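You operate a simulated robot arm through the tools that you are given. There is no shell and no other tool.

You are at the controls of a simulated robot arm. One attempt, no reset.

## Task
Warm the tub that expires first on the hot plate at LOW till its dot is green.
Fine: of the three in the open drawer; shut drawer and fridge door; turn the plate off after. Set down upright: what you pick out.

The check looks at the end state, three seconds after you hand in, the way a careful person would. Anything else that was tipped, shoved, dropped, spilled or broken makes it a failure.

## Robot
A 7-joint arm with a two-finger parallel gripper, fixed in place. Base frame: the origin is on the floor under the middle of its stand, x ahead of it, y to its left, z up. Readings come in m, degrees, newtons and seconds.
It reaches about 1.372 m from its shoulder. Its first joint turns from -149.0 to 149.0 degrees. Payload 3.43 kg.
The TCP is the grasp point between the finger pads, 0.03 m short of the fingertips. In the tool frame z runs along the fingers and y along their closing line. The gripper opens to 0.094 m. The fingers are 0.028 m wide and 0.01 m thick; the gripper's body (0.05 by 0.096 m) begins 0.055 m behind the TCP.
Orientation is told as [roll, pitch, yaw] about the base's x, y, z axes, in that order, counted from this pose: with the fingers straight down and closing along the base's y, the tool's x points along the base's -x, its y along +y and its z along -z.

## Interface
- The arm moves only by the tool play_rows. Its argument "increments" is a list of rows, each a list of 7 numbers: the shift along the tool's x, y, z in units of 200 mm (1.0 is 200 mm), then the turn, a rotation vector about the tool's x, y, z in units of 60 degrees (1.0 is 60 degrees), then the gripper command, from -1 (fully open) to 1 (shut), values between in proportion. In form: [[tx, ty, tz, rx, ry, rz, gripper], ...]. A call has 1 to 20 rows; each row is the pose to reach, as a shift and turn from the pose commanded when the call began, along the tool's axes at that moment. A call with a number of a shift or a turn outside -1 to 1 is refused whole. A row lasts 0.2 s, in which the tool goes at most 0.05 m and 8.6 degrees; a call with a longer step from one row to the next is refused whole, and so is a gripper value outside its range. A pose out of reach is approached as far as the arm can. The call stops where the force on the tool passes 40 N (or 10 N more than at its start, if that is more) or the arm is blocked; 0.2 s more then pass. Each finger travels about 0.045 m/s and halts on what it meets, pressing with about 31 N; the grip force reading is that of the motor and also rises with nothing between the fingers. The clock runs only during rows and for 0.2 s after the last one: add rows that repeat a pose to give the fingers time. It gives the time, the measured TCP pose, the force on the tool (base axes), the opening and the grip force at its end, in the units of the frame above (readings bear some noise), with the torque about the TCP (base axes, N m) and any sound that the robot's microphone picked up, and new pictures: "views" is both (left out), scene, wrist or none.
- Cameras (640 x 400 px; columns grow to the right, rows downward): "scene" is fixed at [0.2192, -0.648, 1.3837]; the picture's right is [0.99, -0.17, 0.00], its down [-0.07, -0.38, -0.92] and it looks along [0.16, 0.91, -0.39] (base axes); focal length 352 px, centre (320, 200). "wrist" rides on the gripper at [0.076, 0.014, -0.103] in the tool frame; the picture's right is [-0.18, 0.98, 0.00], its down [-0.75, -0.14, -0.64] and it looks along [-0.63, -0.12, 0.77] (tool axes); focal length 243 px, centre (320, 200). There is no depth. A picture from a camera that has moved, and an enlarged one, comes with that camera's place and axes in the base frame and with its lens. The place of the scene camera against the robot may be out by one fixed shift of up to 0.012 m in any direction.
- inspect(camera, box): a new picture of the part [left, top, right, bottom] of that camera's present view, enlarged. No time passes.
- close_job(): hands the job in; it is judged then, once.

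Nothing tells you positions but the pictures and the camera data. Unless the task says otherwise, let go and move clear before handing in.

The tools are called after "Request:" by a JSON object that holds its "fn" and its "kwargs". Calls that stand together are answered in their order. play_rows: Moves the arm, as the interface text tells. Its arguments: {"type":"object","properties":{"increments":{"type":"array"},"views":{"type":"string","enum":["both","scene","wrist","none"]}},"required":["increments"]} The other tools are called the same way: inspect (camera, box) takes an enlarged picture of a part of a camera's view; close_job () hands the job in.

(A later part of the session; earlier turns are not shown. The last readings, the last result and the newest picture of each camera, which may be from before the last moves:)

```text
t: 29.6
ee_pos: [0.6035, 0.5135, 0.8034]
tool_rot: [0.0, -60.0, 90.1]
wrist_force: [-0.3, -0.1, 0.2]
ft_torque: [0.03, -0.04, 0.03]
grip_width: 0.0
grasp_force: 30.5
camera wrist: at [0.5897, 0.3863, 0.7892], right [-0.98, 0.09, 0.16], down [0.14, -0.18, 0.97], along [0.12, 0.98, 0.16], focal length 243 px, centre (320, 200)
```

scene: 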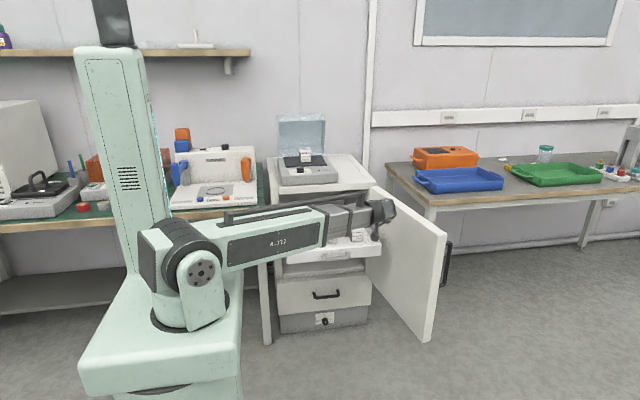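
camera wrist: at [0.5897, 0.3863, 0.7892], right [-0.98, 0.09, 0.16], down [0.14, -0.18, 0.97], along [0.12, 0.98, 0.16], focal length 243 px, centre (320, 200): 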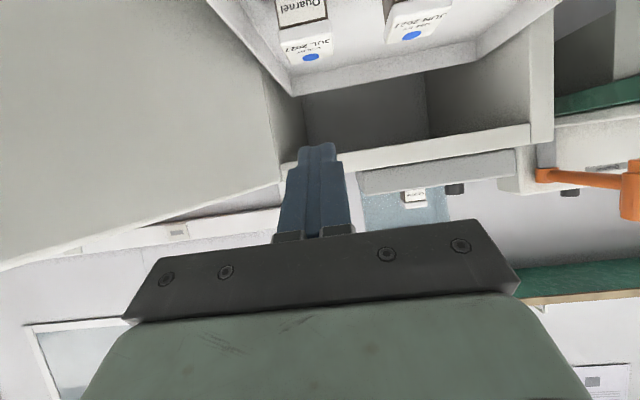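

The way down is clear. I'll lower the second half to bring the fingertips level with the drawer's front panel.

Request:
{"fn": "play_rows", "kwargs": {"increments": [[0.14, 0.01, 0.073, 0, 0, 0, 1], [0.28, 0.02, 0.146, 0, 0, 0, 1], [0.42, 0.03, 0.22, 0, 0, 0, 1], [0.56, 0.04, 0.293, 0, 0, 0, 1], [0.7, 0.04, 0.366, 0, 0, 0, 1], [0.843, 0.04, 0.44, 0, 0, 0, 1], [0.843, 0.04, 0.44, 0, 0, 0, 1]]}}

Request:
{"fn": "inspect", "kwargs": {"camera": "scene", "box": [270, 180, 460, 345]}}

```text
t: 31.2
ee_pos: [0.5939, 0.5029, 0.614]
tool_rot: [0.0, -60.0, 89.9]
wrist_force: [0.6, -0.2, 0.4]
ft_torque: [0.01, -0.01, 0.02]
grip_width: 0.0001
grasp_force: 30.5
camera wrist: at [0.5795, 0.3776, 0.6012], right [-0.98, 0.09, 0.16], down [0.14, -0.18, 0.97], along [0.12, 0.98, 0.16], focal length 243 px, centre (320, 200)
```

scene: 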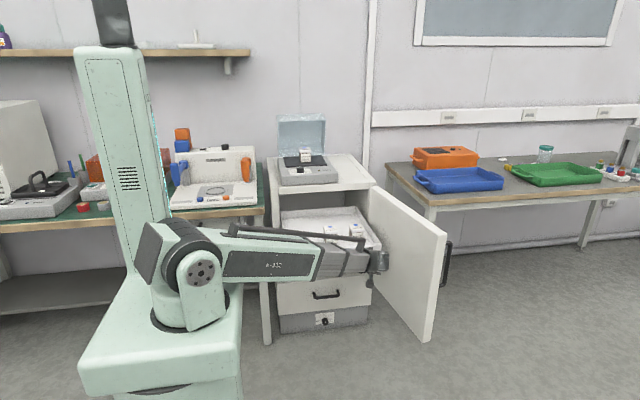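
wrist: 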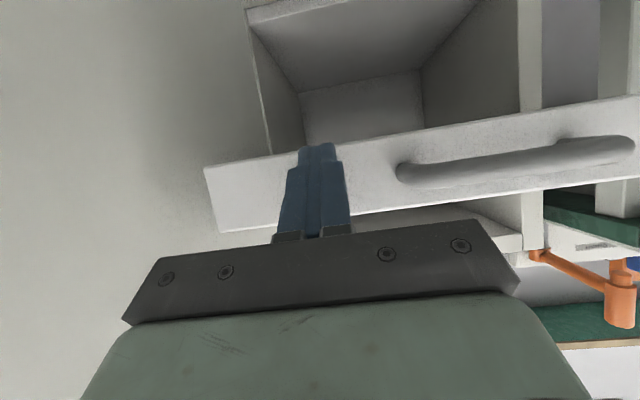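

```text
2.42 times, centred on (365, 262) of scene
camera zoom: at [0.2192, -0.648, 1.3837], right [0.99, -0.17, 0.0], down [-0.07, -0.38, -0.92], along [0.16, 0.91, -0.39], focal length 854 px, centre (211, 48)
```

zoom: 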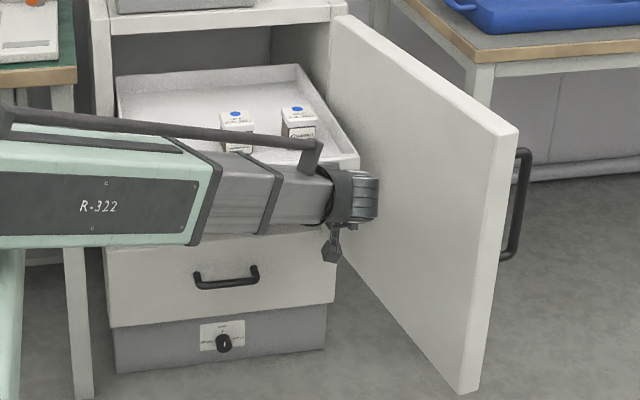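

The fingertips are in front of the panel, right of the handle. I'll raise 1 cm to the panel's mid-height and push gently towards +y.

Request:
{"fn": "play_rows", "kwargs": {"increments": [[-0.0476, 0, -0.0275, 0, 0, 0, 1], [-0.0851, 0, 0.0375, 0, 0, 0, 1], [-0.1226, 0, 0.1025, 0, 0, 0, 1], [-0.1476, 0, 0.1457, 0, 0, 0, 1], [-0.1726, 0, 0.189, 0, 0, 0, 1], [-0.1976, 0, 0.2323, 0, 0, 0, 1], [-0.2226, 0, 0.2756, 0, 0, 0, 1], [-0.2476, 0, 0.3189, 0, 0, 0, 1]]}}

Request:
{"fn": "inspect", "kwargs": {"camera": "scene", "box": [270, 180, 460, 345]}}

```text
t: 33.0
ee_pos: [0.593, 0.5854, 0.6255]
tool_rot: [0.0, -60.1, 90.0]
wrist_force: [-0.5, 0.5, 0.1]
ft_torque: [0.02, -0.02, 0.0]
grip_width: 0.0
grasp_force: 30.7
camera wrist: at [0.5795, 0.4592, 0.6109], right [-0.98, 0.09, 0.16], down [0.14, -0.18, 0.97], along [0.12, 0.98, 0.16], focal length 243 px, centre (320, 200)
```

scene: 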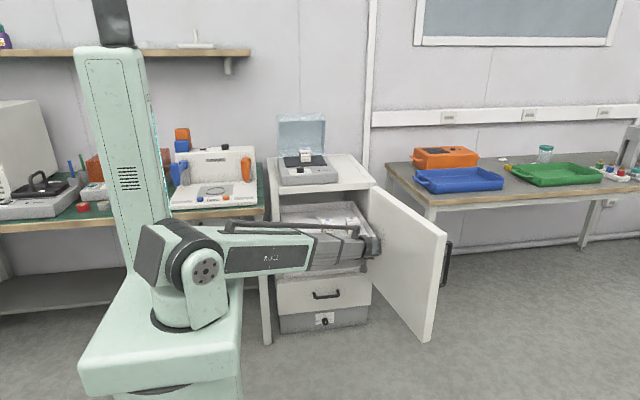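
wrist: 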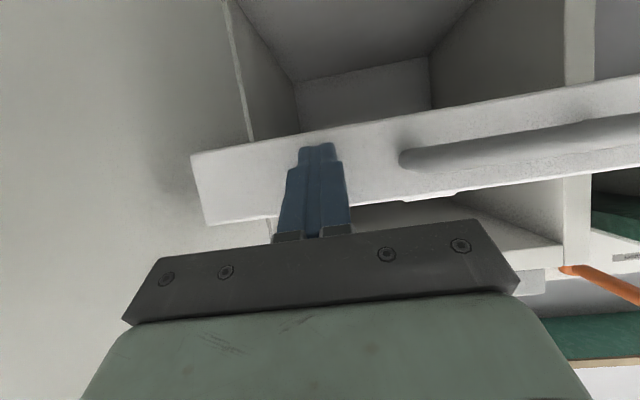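

```text
2.42 times, centred on (365, 262) of scene
camera zoom: at [0.2192, -0.648, 1.3837], right [0.99, -0.17, 0.0], down [-0.07, -0.38, -0.92], along [0.16, 0.91, -0.39], focal length 854 px, centre (211, 48)
```

zoom: 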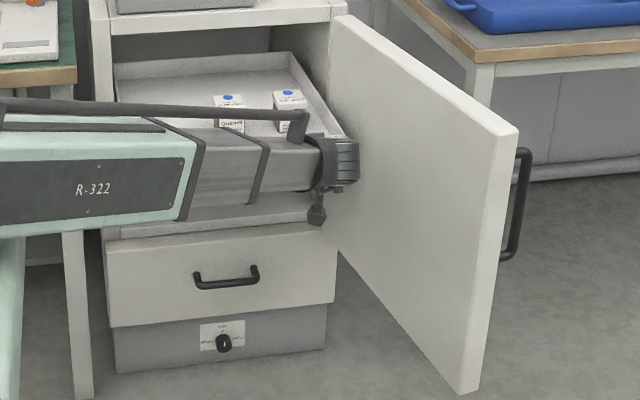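

The drawer slides easily with almost no force. I'll keep pushing at the same slow pace.

Request:
{"fn": "play_rows", "kwargs": {"increments": [[-0.03, 0, 0.052, 0, 0, 0, 1], [-0.06, 0, 0.104, 0, 0, 0, 1], [-0.09, 0, 0.156, 0, 0, 0, 1], [-0.12, 0, 0.208, 0, 0, 0, 1], [-0.15, 0, 0.26, 0, 0, 0, 1], [-0.18, 0, 0.312, 0, 0, 0, 1], [-0.21, 0, 0.364, 0, 0, 0, 1], [-0.24, 0, 0.416, 0, 0, 0, 1], [-0.27, 0, 0.468, 0, 0, 0, 1], [-0.3, 0, 0.52, 0, 0, 0, 1], [-0.33, 0, 0.572, 0, 0, 0, 1], [-0.36, 0, 0.624, 0, 0, 0, 1], [-0.39, 0, 0.676, 0, 0, 0, 1]]}}

Request:
{"fn": "inspect", "kwargs": {"camera": "scene", "box": [270, 180, 460, 345]}}

```text
t: 35.8
ee_pos: [0.5958, 0.7411, 0.6254]
tool_rot: [0.0, -60.0, 90.1]
wrist_force: [0.2, 0.1, 0.7]
ft_torque: [0.0, 0.01, 0.01]
grip_width: 0.0001
grasp_force: 31.2
camera wrist: at [0.582, 0.615, 0.6113], right [-0.98, 0.09, 0.16], down [0.14, -0.18, 0.97], along [0.12, 0.98, 0.16], focal length 243 px, centre (320, 200)
```

scene: 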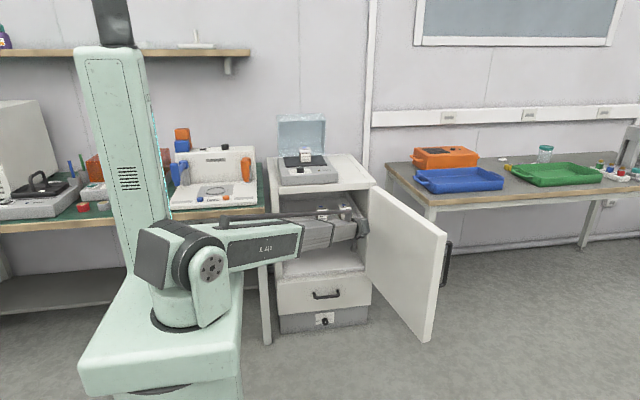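
wrist: 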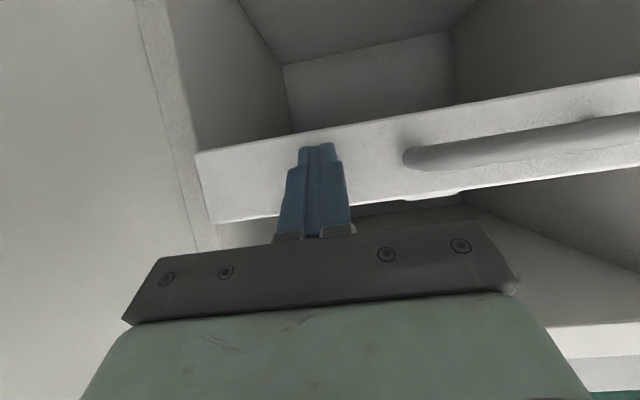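

```text
2.42 times, centred on (365, 262) of scene
camera zoom: at [0.2192, -0.648, 1.3837], right [0.99, -0.17, 0.0], down [-0.07, -0.38, -0.92], along [0.16, 0.91, -0.39], focal length 854 px, centre (211, 48)
```

zoom: 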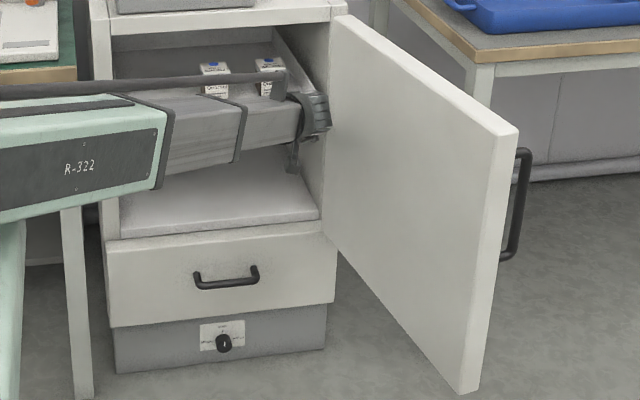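

The panel is at about y 0.774 and still moving freely. I'll push on gently until it meets its stop.

Request:
{"fn": "play_rows", "kwargs": {"increments": [[-0.02, 0, 0.0346, 0, 0, 0, 1], [-0.04, 0, 0.0693, 0, 0, 0, 1], [-0.06, 0, 0.1039, 0, 0, 0, 1], [-0.08, 0, 0.1386, 0, 0, 0, 1], [-0.1, 0, 0.1732, 0, 0, 0, 1], [-0.12, 0, 0.2078, 0, 0, 0, 1], [-0.14, 0, 0.2425, 0, 0, 0, 1], [-0.16, 0, 0.2771, 0, 0, 0, 1]]}}

Request:
{"fn": "inspect", "kwargs": {"camera": "scene", "box": [270, 180, 460, 345]}}

```text
t: 37.6
ee_pos: [0.5953, 0.8066, 0.6249]
tool_rot: [0.0, -60.0, 90.1]
wrist_force: [-0.4, -0.1, -0.2]
ft_torque: [-0.02, 0.02, 0.01]
grip_width: 0.0001
grasp_force: 30.8
camera wrist: at [0.5816, 0.6798, 0.611], right [-0.98, 0.09, 0.16], down [0.14, -0.18, 0.97], along [0.12, 0.98, 0.16], focal length 243 px, centre (320, 200)
```

scene: 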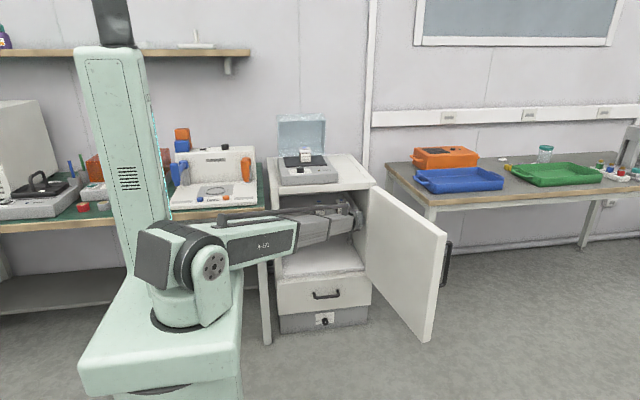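
wrist: 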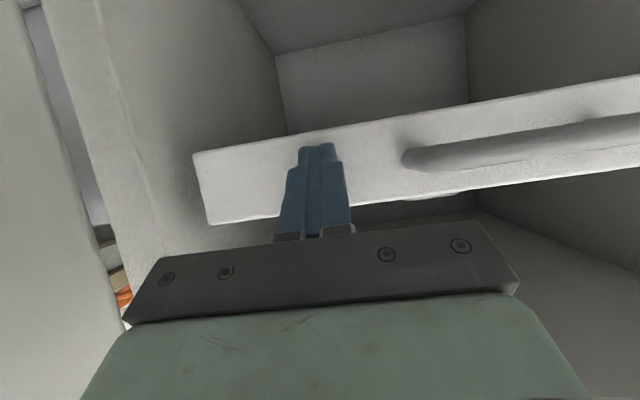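

```text
2.42 times, centred on (365, 262) of scene
camera zoom: at [0.2192, -0.648, 1.3837], right [0.99, -0.17, 0.0], down [-0.07, -0.38, -0.92], along [0.16, 0.91, -0.39], focal length 854 px, centre (211, 48)
```

zoom: 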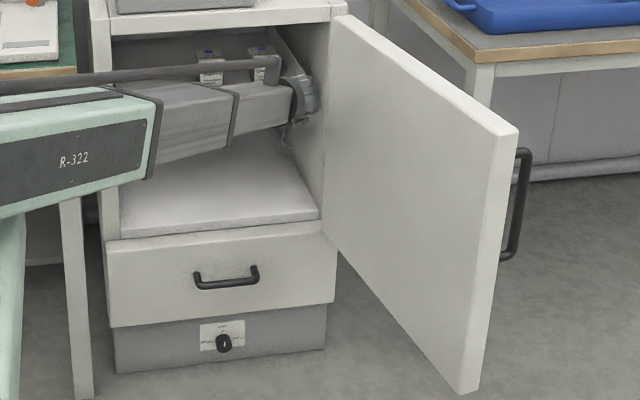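

Still sliding freely at y≈0.84. I'll continue in the same way.

Request:
{"fn": "play_rows", "kwargs": {"increments": [[-0.02, 0, 0.0346, 0, 0, 0, 1], [-0.04, 0, 0.0693, 0, 0, 0, 1], [-0.06, 0, 0.1039, 0, 0, 0, 1], [-0.08, 0, 0.1386, 0, 0, 0, 1], [-0.1, 0, 0.1732, 0, 0, 0, 1], [-0.12, 0, 0.2078, 0, 0, 0, 1]]}}

Request:
{"fn": "inspect", "kwargs": {"camera": "scene", "box": [270, 180, 460, 345]}}

```text
t: 38.8
ee_pos: [0.5952, 0.8376, 0.6243]
tool_rot: [-0.1, -59.9, 89.9]
wrist_force: [1.0, -10.1, 2.9]
ft_torque: [0.11, 0.0, 0.0]
grip_width: 0.0
grasp_force: 31.0
stopped in row 6: the force on the tool passed its limit at 50 N (the readings are from after the stop); the commanded pose is now the measured one
camera wrist: at [0.5809, 0.7112, 0.6108], right [-0.98, 0.09, 0.16], down [0.14, -0.18, 0.97], along [0.12, 0.98, 0.16], focal length 243 px, centre (320, 200)
```

scene: 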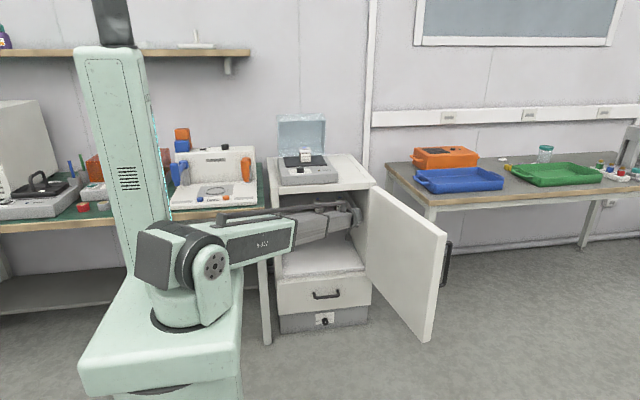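
wrist: 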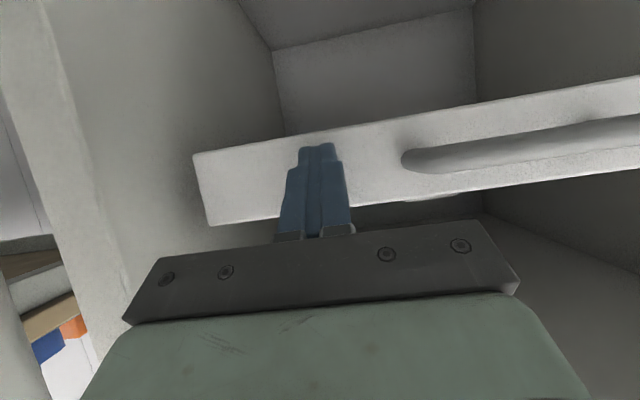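

```text
2.42 times, centred on (365, 262) of scene
camera zoom: at [0.2192, -0.648, 1.3837], right [0.99, -0.17, 0.0], down [-0.07, -0.38, -0.92], along [0.16, 0.91, -0.39], focal length 854 px, centre (211, 48)
```

zoom: 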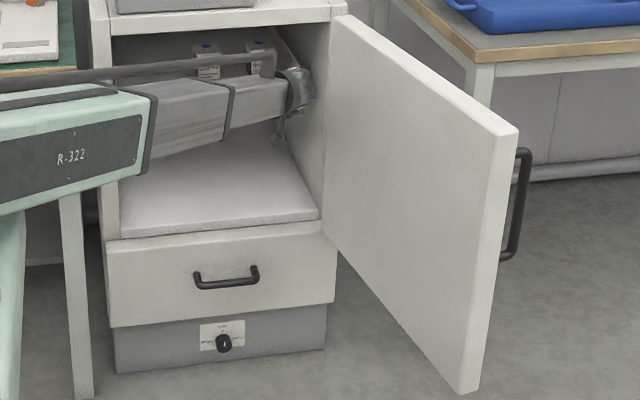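

The drawer is at its stop: the panel is at y≈0.87, behind the fridge front, and the two tubs are still standing. I'll back straight out.

Request:
{"fn": "play_rows", "kwargs": {"increments": [[0.03, 0, -0.052, 0, 0, 0, 1], [0.1, 0, -0.173, 0, 0, 0, 1], [0.18, 0, -0.312, 0, 0, 0, 1], [0.26, 0, -0.45, 0, 0, 0, 1], [0.34, 0, -0.589, 0, 0, 0, 1], [0.42, 0, -0.727, 0, 0, 0, 1], [0.5, 0, -0.866, 0, 0, 0, 1]]}}

Request:
{"fn": "inspect", "kwargs": {"camera": "scene", "box": [270, 180, 460, 345]}}

```text
t: 40.4
ee_pos: [0.5937, 0.6389, 0.6253]
tool_rot: [-0.1, -60.0, 89.9]
wrist_force: [-0.2, 0.6, 0.8]
ft_torque: [-0.02, 0.04, 0.0]
grip_width: 0.0
grasp_force: 30.7
camera wrist: at [0.5794, 0.5144, 0.612], right [-0.98, 0.09, 0.16], down [0.14, -0.18, 0.97], along [0.12, 0.98, 0.16], focal length 243 px, centre (320, 200)
```

scene: 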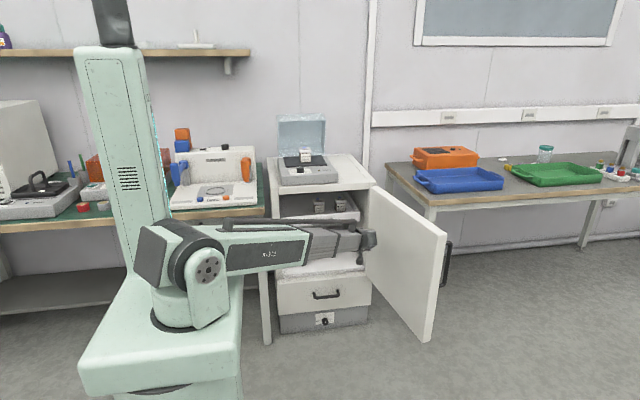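
wrist: 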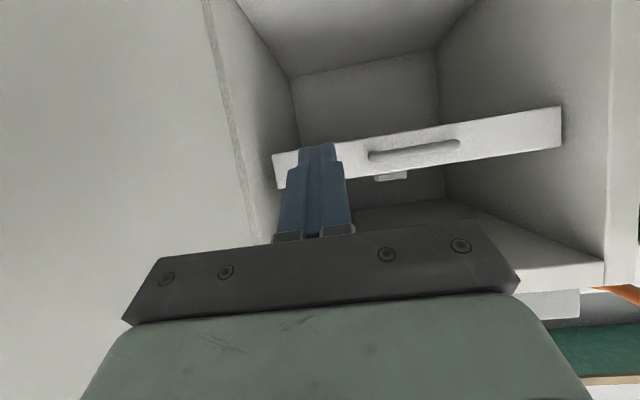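

```text
2.42 times, centred on (365, 262) of scene
camera zoom: at [0.2192, -0.648, 1.3837], right [0.99, -0.17, 0.0], down [-0.07, -0.38, -0.92], along [0.16, 0.91, -0.39], focal length 854 px, centre (211, 48)
```

zoom: 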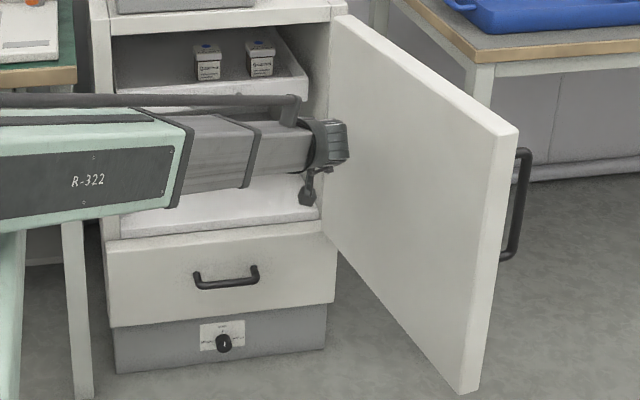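

The drawer is in with both tubs standing. Next is the door: it's hinged on the right near (0.74, 0.82), its far edge is near (0.80, 0.30) and its top is at z≈0.80. I'll rise, straighten the wrist and go over the door to its outer side.

Request:
{"fn": "play_rows", "kwargs": {"increments": [[-0.1, 0, -0.058, 0, 0, 0, 1], [-0.25, 0, -0.144, 0, 0, 0, 1], [-0.4, 0, -0.231, 0, 0, 0, 1], [-0.55, 0, -0.318, 0, 0, 0, 1], [-0.7, 0, -0.404, 0, 0, 0, 1], [-0.85, 0, -0.491, 0, 0, 0, 1], [-0.95, 0, -0.549, 0, 0, 0, 1]], "views": "none"}}

Request:
{"fn": "play_rows", "kwargs": {"increments": [[-0.1, 0, -0.058, 0, 0.125, 0, 1], [-0.22, 0, -0.127, 0, 0.25, 0, 1], [-0.35, 0, -0.202, 0, 0.375, 0, 1], [-0.48, 0, -0.277, 0, 0.5, 0, 1], [-0.61, 0, -0.352, 0, 0.625, 0, 1], [-0.74, 0, -0.427, 0, 0.75, 0, 1], [-0.87, 0, -0.502, 0, 0.875, 0, 1], [-0.95, 0, -0.549, 0, 1.0, 0, 1], [-0.95, 0, -0.549, 0, 1.0, 0, 1]]}}

```text
t: 42.0
ee_pos: [0.5937, 0.6385, 0.8425]
tool_rot: [0.1, -59.9, 89.8]
wrist_force: [0.1, 0.4, -0.5]
ft_torque: [0.0, 0.0, 0.04]
grip_width: 0.0
grasp_force: 30.9
```

```text
t: 44.0
ee_pos: [0.5944, 0.6366, 1.0652]
tool_rot: [0.0, 0.2, 89.9]
wrist_force: [0.8, -0.3, 0.4]
ft_torque: [-0.04, -0.02, 0.0]
grip_width: 0.0001
grasp_force: 30.9
camera wrist: at [0.5794, 0.5615, 1.1675], right [-0.98, 0.19, 0.0], down [0.14, 0.76, 0.64], along [0.12, 0.63, -0.77], focal length 243 px, centre (320, 200)
```

scene: 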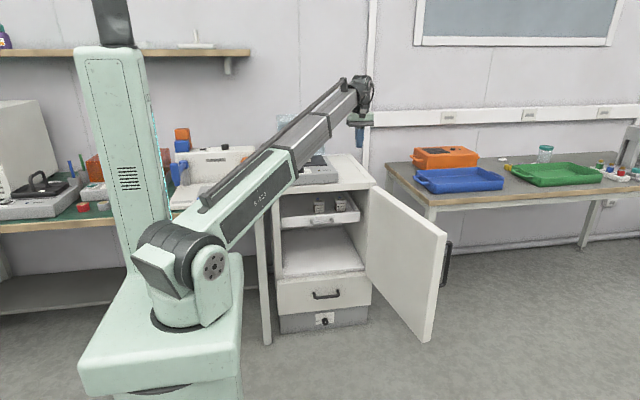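
wrist: 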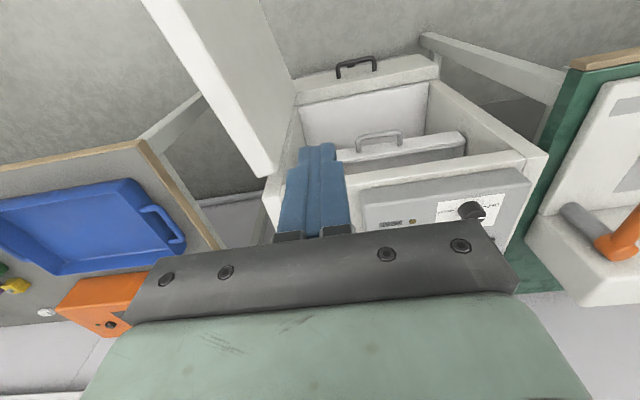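

The drawer is shut inside the fridge. I'll look closely at the door geometry from both cameras.

Request:
{"fn": "inspect", "kwargs": {"camera": "scene", "box": [265, 150, 465, 345]}}

Request:
{"fn": "inspect", "kwargs": {"camera": "wrist", "box": [120, 0, 480, 225]}}

```text
2.05 times, centred on (365, 248) of scene
camera zoom: at [0.2192, -0.648, 1.3837], right [0.99, -0.17, 0.0], down [-0.07, -0.38, -0.92], along [0.16, 0.91, -0.39], focal length 723 px, centre (228, 103)
```

zoom: 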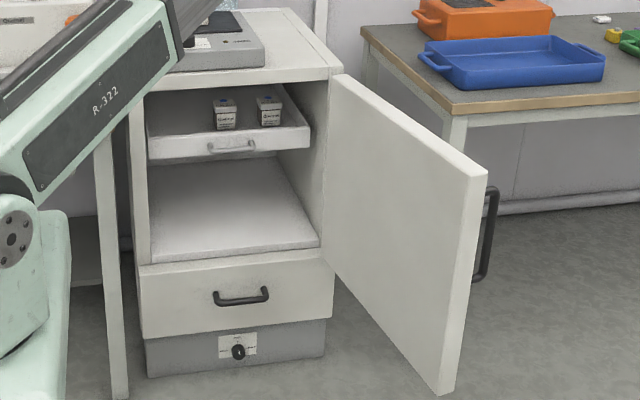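

```text
1.78 times, centred on (300, 112) of wrist
camera zoom: at [0.5794, 0.5615, 1.1675], right [-0.98, 0.19, 0.0], down [0.14, 0.76, 0.64], along [0.12, 0.63, -0.77], focal length 431 px, centre (356, 356)
```

zoom: 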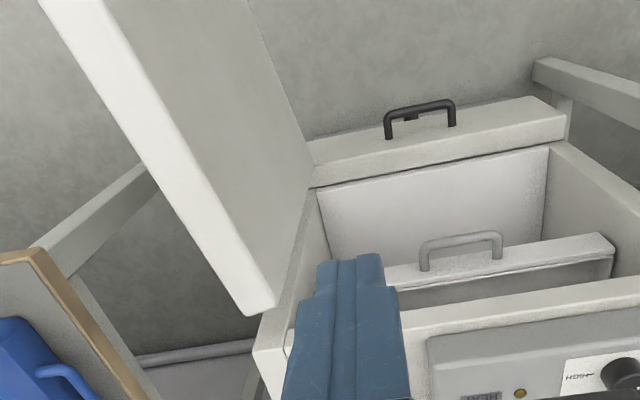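

The door hinges at its outer right corner, about (0.733, 0.785). It's roughly 34 mm thick, 0.48 m long and open to about 101°. I'll cross over above the door to its outer side.

Request:
{"fn": "play_rows", "kwargs": {"increments": [[0.08, -0.14, 0, 0, 0, 0, 1], [0.19, -0.31, 0, 0, 0, 0, 1], [0.3, -0.49, 0, 0, 0, 0, 1], [0.41, -0.68, 0, 0, 0, 0, 1]], "views": "none"}}

Request:
{"fn": "play_rows", "kwargs": {"increments": [[0.1, -0.17, 0, 0, 0, 0, 1], [0.2, -0.34, 0, 0, 0, 0, 1], [0.3, -0.51, 0, 0, 0, 0, 1], [0.41, -0.68, 0, 0, 0, 0, 1], [0.41, -0.68, 0, 0, 0, 0, 1]]}}

```text
t: 45.0
ee_pos: [0.7295, 0.5595, 1.0656]
tool_rot: [0.0, 0.3, 90.0]
wrist_force: [0.1, -0.8, -0.8]
ft_torque: [0.01, -0.01, 0.03]
grip_width: 0.0
grasp_force: 31.0
```

```text
t: 46.2
ee_pos: [0.8678, 0.4734, 1.0624]
tool_rot: [0.0, 0.1, 89.9]
wrist_force: [0.7, 0.6, -0.5]
ft_torque: [-0.02, -0.01, -0.03]
grip_width: 0.0
grasp_force: 30.6
camera wrist: at [0.854, 0.3985, 1.167], right [-0.98, 0.19, 0.0], down [0.14, 0.76, 0.64], along [0.12, 0.63, -0.77], focal length 243 px, centre (320, 200)
```

scene: 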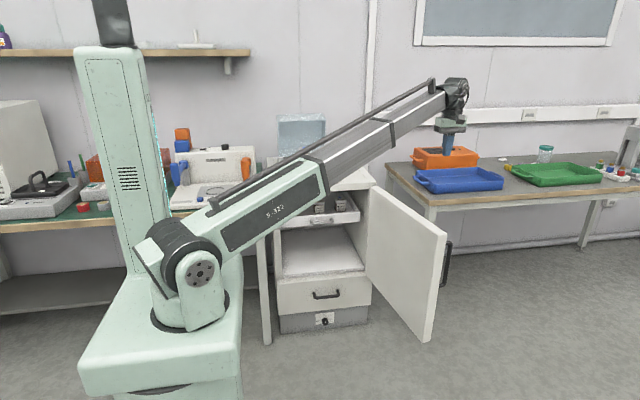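
wrist: 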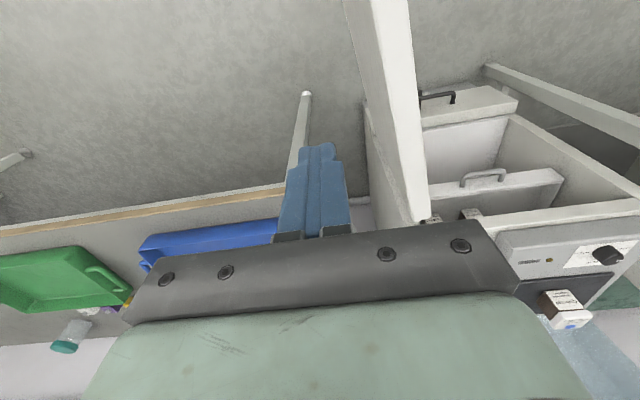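

The finger is about 4 cm outside the door's outer face. I'll lower straight down to tip height z≈0.74, keeping the hand above the door top.

Request:
{"fn": "play_rows", "kwargs": {"increments": [[0, 0, 0.2, 0, 0, 0, 1], [0, 0, 0.4, 0, 0, 0, 1], [0, 0, 0.6, 0, 0, 0, 1], [0, 0, 0.8, 0, 0, 0, 1], [0, 0, 1.0, 0, 0, 0, 1]], "views": "none"}}

Request:
{"fn": "play_rows", "kwargs": {"increments": [[0, 0, 0.15, 0, 0, 0, 1], [0, 0, 0.3, 0, 0, 0, 1], [0, 0, 0.45, 0, 0, 0, 1], [0, 0, 0.46, 0, 0, 0, 1]]}}

Request:
{"fn": "inspect", "kwargs": {"camera": "scene", "box": [340, 100, 500, 220]}}

```text
t: 47.4
ee_pos: [0.8624, 0.4701, 0.8629]
tool_rot: [0.1, 0.1, 89.9]
wrist_force: [-0.4, -0.2, -0.3]
ft_torque: [0.03, -0.01, -0.02]
grip_width: 0.0002
grasp_force: 30.8
```

```text
t: 48.4
ee_pos: [0.8679, 0.4718, 0.7733]
tool_rot: [-0.1, 0.2, 89.9]
wrist_force: [-0.2, -0.4, 0.9]
ft_torque: [-0.04, -0.01, -0.03]
grip_width: 0.0
grasp_force: 31.4
camera wrist: at [0.8535, 0.3978, 0.8752], right [-0.98, 0.19, 0.0], down [0.14, 0.76, 0.64], along [0.12, 0.63, -0.77], focal length 243 px, centre (320, 200)
```

scene: 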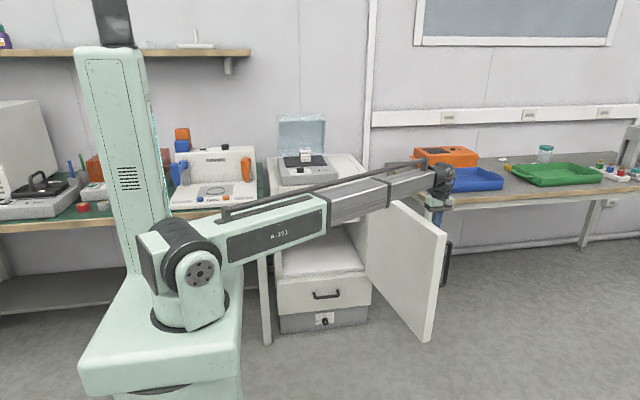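
wrist: 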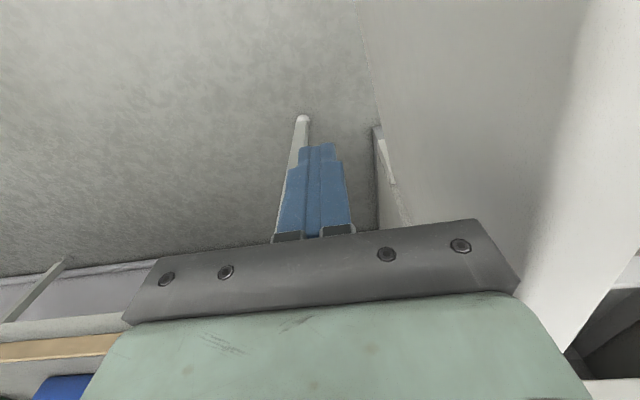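

```text
3.33 times, centred on (420, 160) of scene
camera zoom: at [0.2192, -0.648, 1.3837], right [0.99, -0.17, 0.0], down [-0.07, -0.38, -0.92], along [0.16, 0.91, -0.39], focal length 1174 px, centre (-13, 333)
```

zoom: 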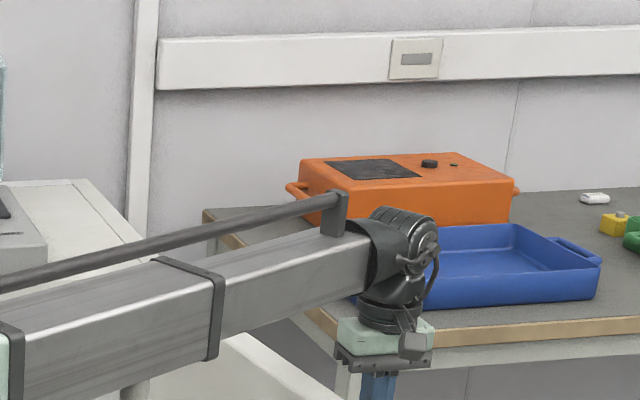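

The finger is outside the door with the hand just above the door top. I'll start pushing it slowly along an arc around the hinge.

Request:
{"fn": "play_rows", "kwargs": {"increments": [[0.015, 0.07, 0, 0, 0, 0, 1], [0.03, 0.14, 0, 0, 0, 0, 1], [0.045, 0.21, 0, 0, 0, 0, 1], [0.06, 0.28, 0, 0, 0, 0, 1], [0.075, 0.35, 0, 0, 0, 0, 1], [0.09, 0.42, 0, 0, 0, 0, 1], [0.1, 0.49, 0, 0, 0, 0, 1], [0.11, 0.55, 0, 0, 0, 0, 1]]}}

```text
t: 50.2
ee_pos: [0.7554, 0.4518, 0.7714]
tool_rot: [-0.1, 0.2, 89.9]
wrist_force: [-0.9, 0.6, 0.6]
ft_torque: [-0.03, 0.0, 0.0]
grip_width: 0.0
grasp_force: 30.9
camera wrist: at [0.7425, 0.3755, 0.8749], right [-0.98, 0.19, 0.0], down [0.14, 0.76, 0.64], along [0.12, 0.63, -0.77], focal length 243 px, centre (320, 200)
```

scene: 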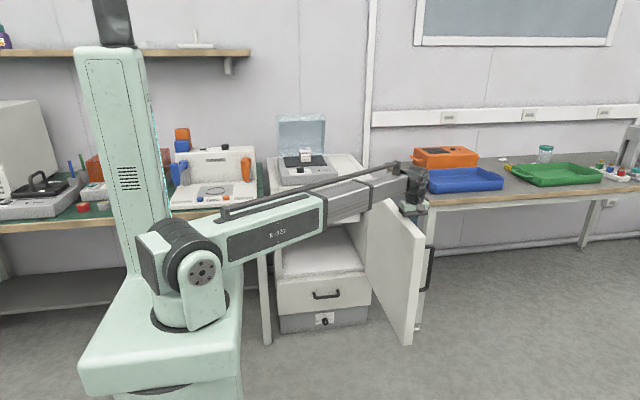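
wrist: 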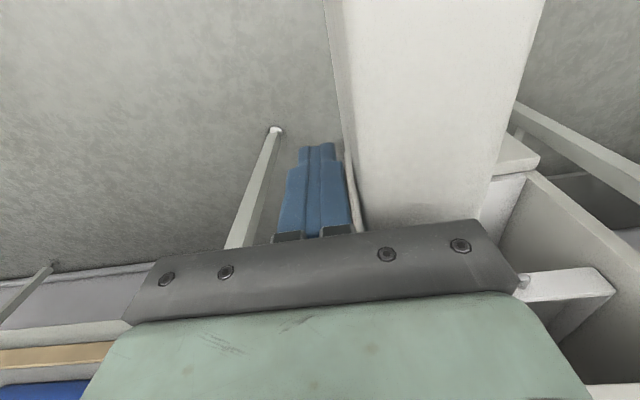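

The door follows the finger. I'll continue along the arc.

Request:
{"fn": "play_rows", "kwargs": {"increments": [[0, 0.08, 0, 0, 0, 0, 1], [-0.0025, 0.16, 0, 0, 0, 0, 1], [-0.01, 0.24, 0, 0, 0, 0, 1], [-0.02, 0.32, 0, 0, 0, 0, 1], [-0.03, 0.4, 0, 0, 0, 0, 1], [-0.05, 0.48, 0, 0, 0, 0, 1], [-0.0725, 0.56, 0, 0, 0, 0, 1], [-0.1, 0.635, 0, 0, 0, 0, 1], [-0.13, 0.71, 0, 0, 0, 0, 1], [-0.16, 0.78, 0, 0, 0, 0, 1], [-0.18, 0.835, 0, 0, 0, 0, 1]]}}

```text
t: 52.6
ee_pos: [0.5884, 0.4876, 0.7726]
tool_rot: [0.0, 0.2, 89.9]
wrist_force: [-0.4, 1.0, 0.7]
ft_torque: [-0.01, -0.01, -0.03]
grip_width: 0.0
grasp_force: 31.1
camera wrist: at [0.5752, 0.4129, 0.8756], right [-0.98, 0.19, 0.0], down [0.14, 0.76, 0.64], along [0.12, 0.63, -0.77], focal length 243 px, centre (320, 200)
```

scene: 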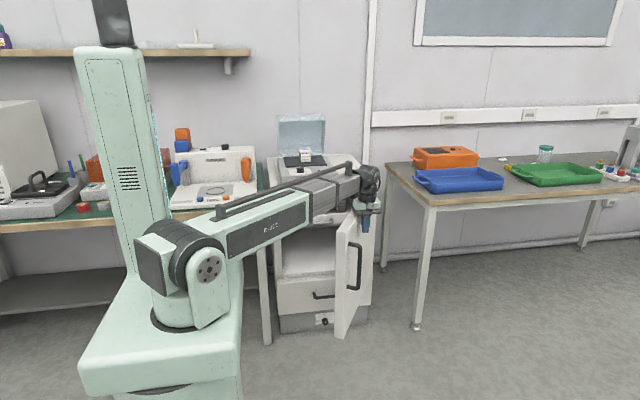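
wrist: 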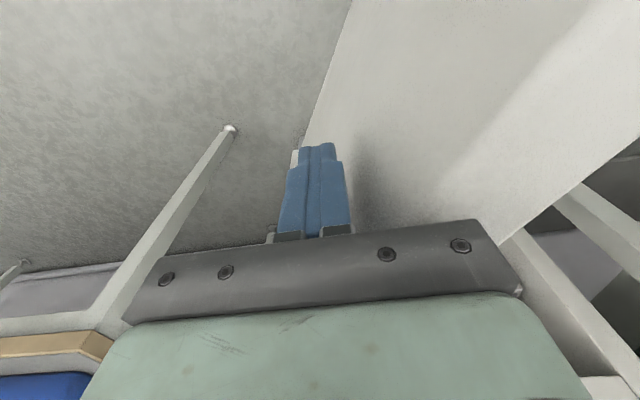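

The door is a bit past half-way. I'll keep following the arc.

Request:
{"fn": "play_rows", "kwargs": {"increments": [[-0.0375, 0.065, 0, 0, 0, 0, 1], [-0.0775, 0.13, 0, 0, 0, 0, 1], [-0.12, 0.195, 0, 0, 0, 0, 1], [-0.1675, 0.26, 0, 0, 0, 0, 1], [-0.215, 0.3225, 0, 0, 0, 0, 1], [-0.265, 0.375, 0, 0, 0, 0, 1], [-0.325, 0.43, 0, 0, 0, 0, 1], [-0.39, 0.485, 0, 0, 0, 0, 1], [-0.455, 0.535, 0, 0, 0, 0, 1], [-0.5175, 0.585, 0, 0, 0, 0, 1], [-0.575, 0.635, 0, 0, 0, 0, 1]]}}

```text
t: 55.0
ee_pos: [0.4624, 0.604, 0.7717]
tool_rot: [0.0, 0.1, 89.9]
wrist_force: [0.6, -0.5, 0.1]
ft_torque: [0.01, -0.02, 0.02]
grip_width: 0.0
grasp_force: 31.1
camera wrist: at [0.447, 0.5286, 0.8744], right [-0.98, 0.19, 0.0], down [0.14, 0.75, 0.64], along [0.12, 0.63, -0.77], focal length 243 px, centre (320, 200)
```

scene: 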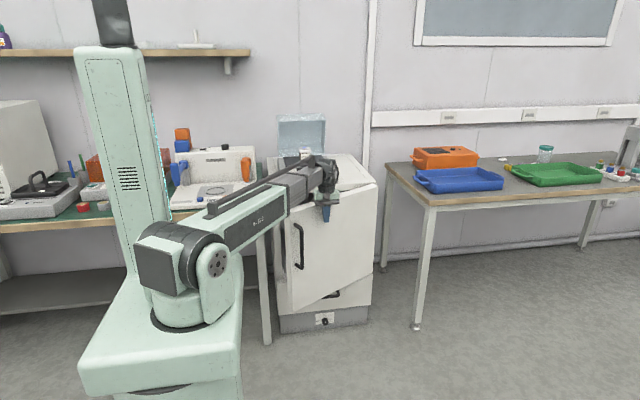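
wrist: 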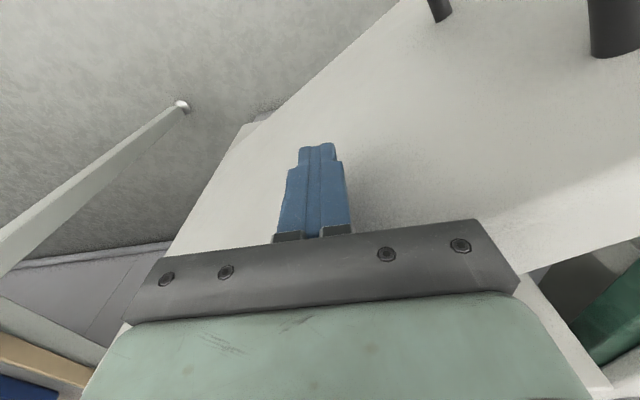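

The door is about 30° from shut. I'll continue towards the front of the fridge.

Request:
{"fn": "play_rows", "kwargs": {"increments": [[-0.06, 0.035, 0, 0, 0, 0, 1], [-0.125, 0.07, 0, 0, 0, 0, 1], [-0.19, 0.105, 0, 0, 0, 0, 1], [-0.255, 0.14, 0, 0, 0, 0, 1], [-0.32, 0.17, 0, 0, 0, 0, 1], [-0.38, 0.195, 0, 0, 0, 0, 1], [-0.44, 0.21, 0, 0, 0, 0, 1], [-0.5, 0.225, 0, 0, 0, 0, 1], [-0.56, 0.235, 0, 0, 0, 0, 1], [-0.62, 0.245, 0, 0, 0, 0, 1]]}}

Request:
{"fn": "inspect", "kwargs": {"camera": "scene", "box": [255, 130, 415, 260]}}

```text
t: 57.2
ee_pos: [0.4147, 0.7279, 0.7713]
tool_rot: [0.0, 0.2, 89.9]
wrist_force: [-0.2, 0.0, -0.1]
ft_torque: [-0.01, 0.02, 0.0]
grip_width: 0.0
grasp_force: 30.8
camera wrist: at [0.4005, 0.6533, 0.8748], right [-0.98, 0.19, 0.0], down [0.14, 0.76, 0.64], along [0.12, 0.63, -0.77], focal length 243 px, centre (320, 200)
```

scene: 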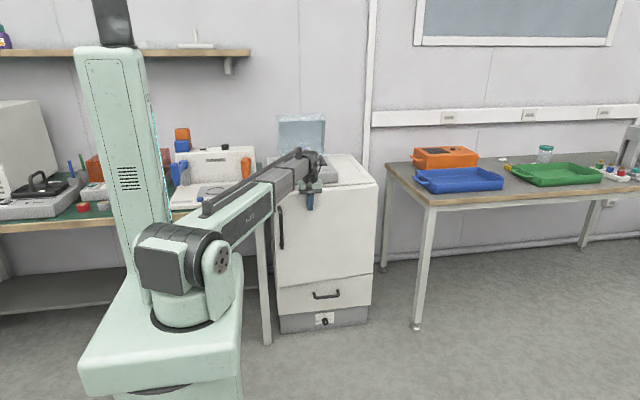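
wrist: 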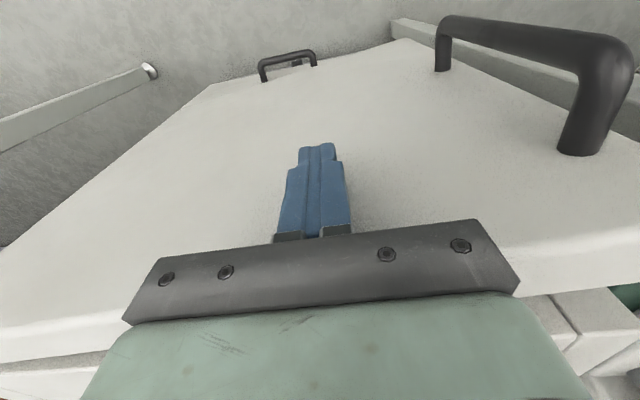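

```text
3.08 times, centred on (335, 195) of scene
camera zoom: at [0.2192, -0.648, 1.3837], right [0.99, -0.17, 0.0], down [-0.07, -0.38, -0.92], along [0.16, 0.91, -0.39], focal length 1084 px, centre (274, 215)
```

zoom: 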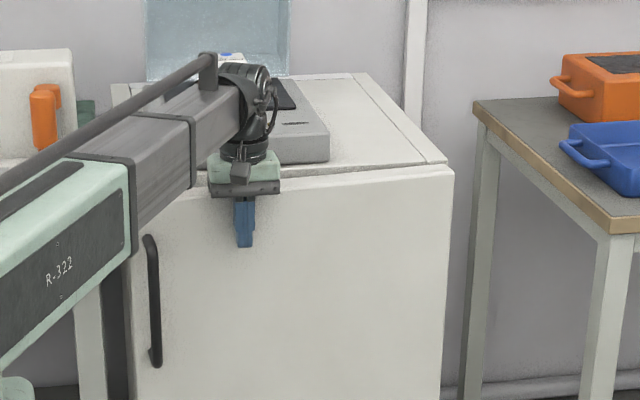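

The door is nearly shut. I'll push on in small steps until it meets the frame.

Request:
{"fn": "play_rows", "kwargs": {"increments": [[-0.03, 0.005, 0, 0, 0, 0, 1], [-0.06, 0.01, 0, 0, 0, 0, 1], [-0.09, 0.01, 0, 0, 0, 0, 1], [-0.12, 0.01, 0, 0, 0, 0, 1], [-0.15, 0.01, 0, 0, 0, 0, 1], [-0.18, 0.01, 0, 0, 0, 0, 1], [-0.21, 0.01, 0, 0, 0, 0, 1], [-0.24, 0.01, 0, 0, 0, 0, 1], [-0.27, 0.01, 0, 0, 0, 0, 1], [-0.3, 0.01, 0, 0, 0, 0, 1]]}}

Request:
{"fn": "inspect", "kwargs": {"camera": "scene", "box": [255, 130, 415, 260]}}

```text
t: 58.9
ee_pos: [0.4122, 0.762, 0.7721]
tool_rot: [-0.1, 1.0, 89.8]
wrist_force: [0.6, -7.8, 3.4]
ft_torque: [0.41, 0.02, 0.06]
grip_width: 0.0
grasp_force: 30.8
stopped in row 8: the force on the tool passed its limit at 47 N (the readings are from after the stop); the commanded pose is now the measured one
camera wrist: at [0.3981, 0.6888, 0.8758], right [-0.98, 0.19, 0.0], down [0.14, 0.76, 0.63], along [0.12, 0.62, -0.78], focal length 243 px, centre (320, 200)
```

scene: 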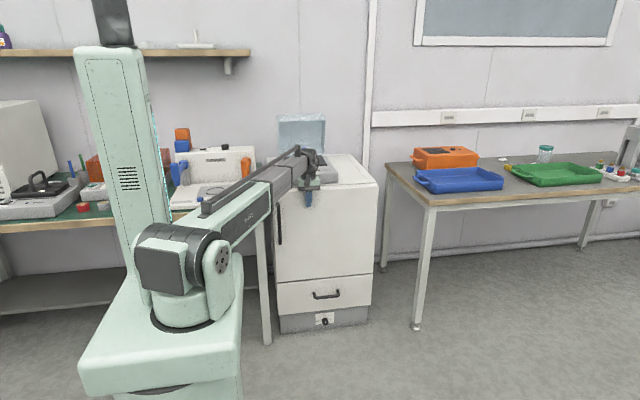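
wrist: 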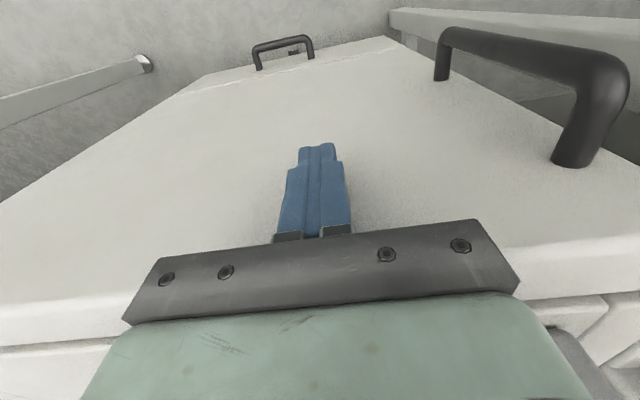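

```text
3.08 times, centred on (335, 195) of scene
camera zoom: at [0.2192, -0.648, 1.3837], right [0.99, -0.17, 0.0], down [-0.07, -0.38, -0.92], along [0.16, 0.91, -0.39], focal length 1084 px, centre (274, 215)
```

zoom: 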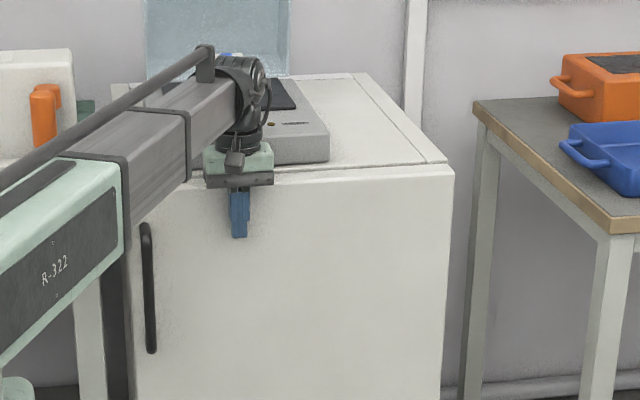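

The door has met the frame (47 N stop). I'll back off 4 cm, rise and inspect the gap.

Request:
{"fn": "play_rows", "kwargs": {"increments": [[0.1, 0, 0, 0, -0.0167, 0, 1], [0.25, 0, 0, 0, -0.0167, 0, 1], [0.25, 0, -0.15, 0, -0.0167, 0, 1], [0.25, 0, -0.35, 0, -0.0167, 0, 1], [0.25, 0, -0.55, 0, -0.0167, 0, 1], [0.25, 0, -0.75, 0, -0.0167, 0, 1], [0.25, 0, -0.95, 0, -0.0167, 0, 1]], "views": "none"}}

Request:
{"fn": "play_rows", "kwargs": {"increments": [[0, 0, -0.2, 0, 0, 0, 0], [0, 0, -0.4, 0, 0, 0, -1], [0, 0, -0.6, 0, 0, 0, -1], [0, 0, -0.65, 0, 0, 0, -1], [0, 0, -0.65, 0, 0, 0, -1]]}}

Request:
{"fn": "inspect", "kwargs": {"camera": "scene", "box": [255, 130, 395, 345]}}

Request:
{"fn": "inspect", "kwargs": {"camera": "wrist", "box": [160, 0, 560, 250]}}

```text
t: 60.5
ee_pos: [0.4141, 0.7146, 0.9603]
tool_rot: [0.1, -0.3, 89.7]
wrist_force: [-0.7, -0.4, -0.3]
ft_torque: [-0.01, 0.0, -0.02]
grip_width: 0.0
grasp_force: 30.8
```

```text
t: 61.7
ee_pos: [0.4123, 0.7161, 1.0906]
tool_rot: [0.0, -0.2, 89.8]
wrist_force: [0.2, -0.5, -0.5]
ft_torque: [0.01, -0.03, -0.01]
grip_width: 0.0939
grasp_force: 0.2
camera wrist: at [0.3988, 0.6396, 1.1935], right [-0.98, 0.19, 0.0], down [0.14, 0.75, 0.64], along [0.12, 0.63, -0.76], focal length 243 px, centre (320, 200)
```

scene: 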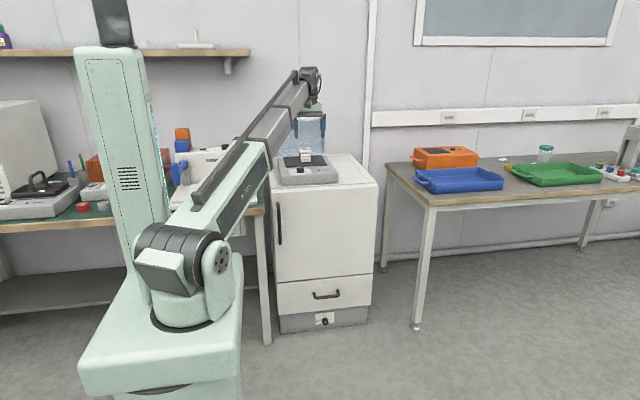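
wrist: 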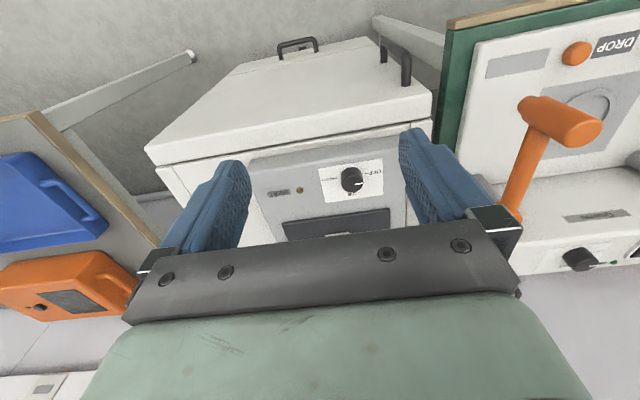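

```text
1.86 times, centred on (325, 238) of scene
camera zoom: at [0.2192, -0.648, 1.3837], right [0.99, -0.17, 0.0], down [-0.07, -0.38, -0.92], along [0.16, 0.91, -0.39], focal length 655 px, centre (311, 130)
```

zoom: 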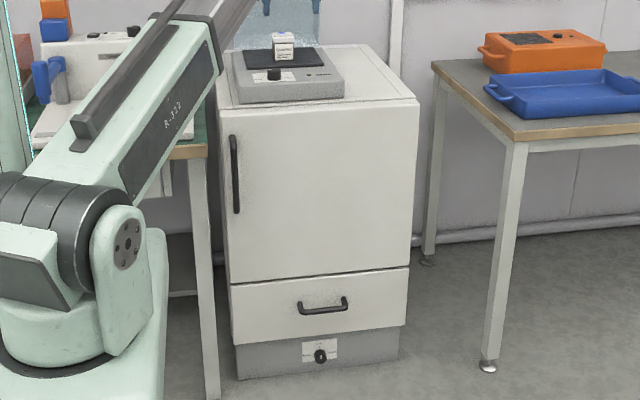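

```text
1.60 times, centred on (360, 125) of wrist
camera zoom: at [0.3988, 0.6396, 1.1935], right [-0.98, 0.19, 0.0], down [0.14, 0.75, 0.64], along [0.12, 0.63, -0.76], focal length 388 px, centre (256, 320)
```

zoom: 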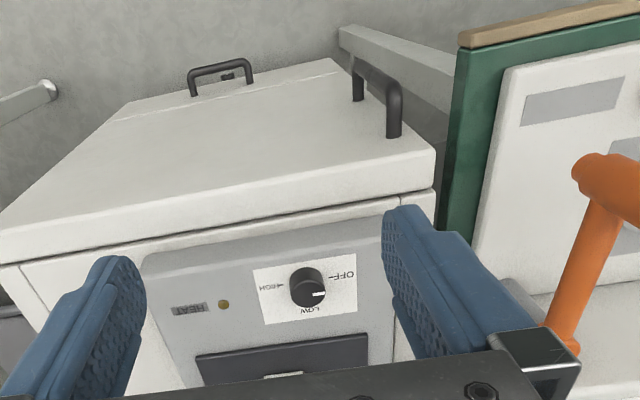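

The door is flush and the tub stands on the plate. Next is the knob, so I'll enlarge the dial to locate it precisely.

Request:
{"fn": "inspect", "kwargs": {"camera": "wrist", "box": [290, 140, 410, 215]}}

Request:
{"fn": "inspect", "kwargs": {"camera": "scene", "box": [265, 130, 345, 190]}}

```text
5.33 times, centred on (350, 178) of wrist
camera zoom: at [0.3988, 0.6396, 1.1935], right [-0.98, 0.19, 0.0], down [0.14, 0.75, 0.64], along [0.12, 0.63, -0.76], focal length 1294 px, centre (160, 320)
```

zoom: 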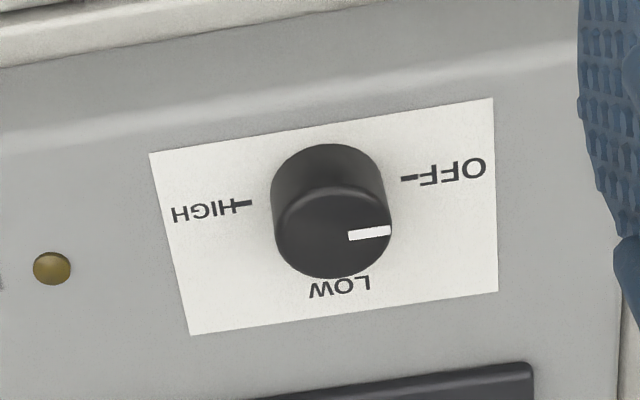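

```text
6.67 times, centred on (305, 160) of scene
camera zoom: at [0.2192, -0.648, 1.3837], right [0.99, -0.17, 0.0], down [-0.07, -0.38, -0.92], along [0.16, 0.91, -0.39], focal length 2349 px, centre (420, 467)
```

zoom: 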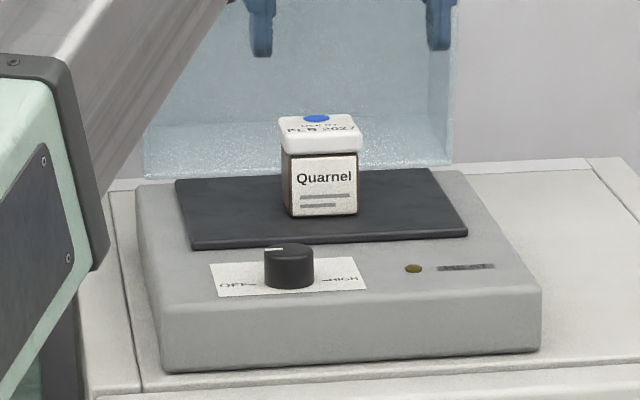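

The knob is about (0.391, 0.867), roughly 34 mm across, with its top at z≈0.891. I'll hover over it at yaw 100, so that turning 90° clockwise ends at yaw 10 with the tub still visible to the wrist camera.

Request:
{"fn": "play_rows", "kwargs": {"increments": [[-0.15, 0.02, 0.09, 0, 0, -0.035, -1], [-0.32, 0.045, 0.19, 0, 0, -0.07, -1], [-0.49, 0.07, 0.29, 0, 0, -0.105, -1], [-0.64, 0.09, 0.38, 0, 0, -0.14, -1], [-0.76, 0.105, 0.45, 0, 0, -0.17, -1], [-0.76, 0.105, 0.45, 0, 0, -0.17, -1]]}}

Request:
{"fn": "inspect", "kwargs": {"camera": "wrist", "box": [220, 70, 440, 220]}}

```text
t: 63.1
ee_pos: [0.3928, 0.868, 1.0032]
tool_rot: [0.0, -0.2, 100.2]
wrist_force: [0.5, -0.5, 0.7]
ft_torque: [0.04, 0.0, 0.0]
grip_width: 0.0941
grasp_force: 0.1
camera wrist: at [0.3917, 0.792, 1.1053], right [-1.0, 0.01, 0.0], down [0.01, 0.76, 0.64], along [0.01, 0.64, -0.76], focal length 243 px, centre (320, 200)
```

scene: 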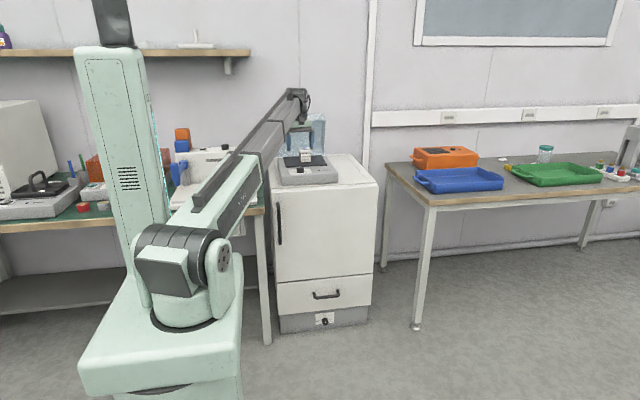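
wrist: 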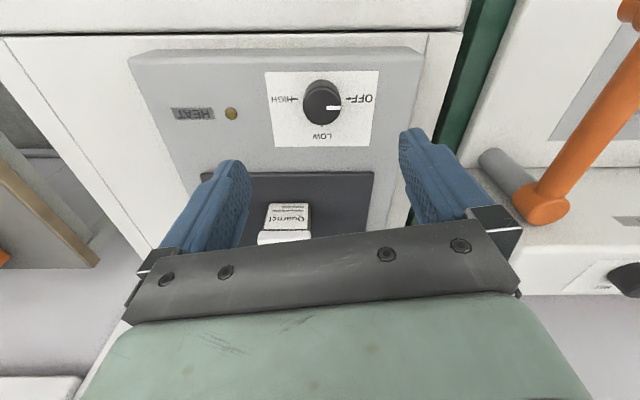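

```text
2.67 times, centred on (330, 145) of wrist
camera zoom: at [0.3917, 0.792, 1.1053], right [-1.0, 0.01, 0.0], down [0.01, 0.76, 0.64], along [0.01, 0.64, -0.76], focal length 647 px, centre (293, 347)
```

zoom: 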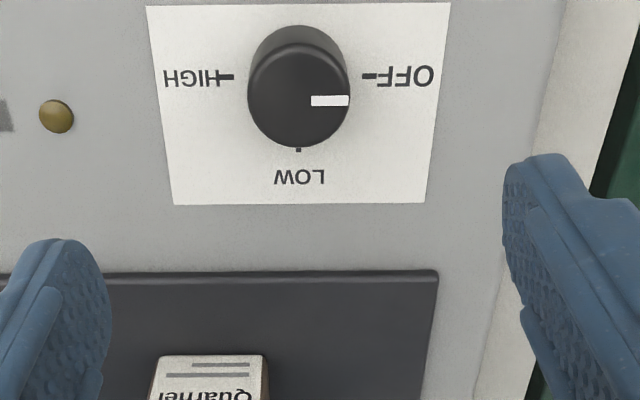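

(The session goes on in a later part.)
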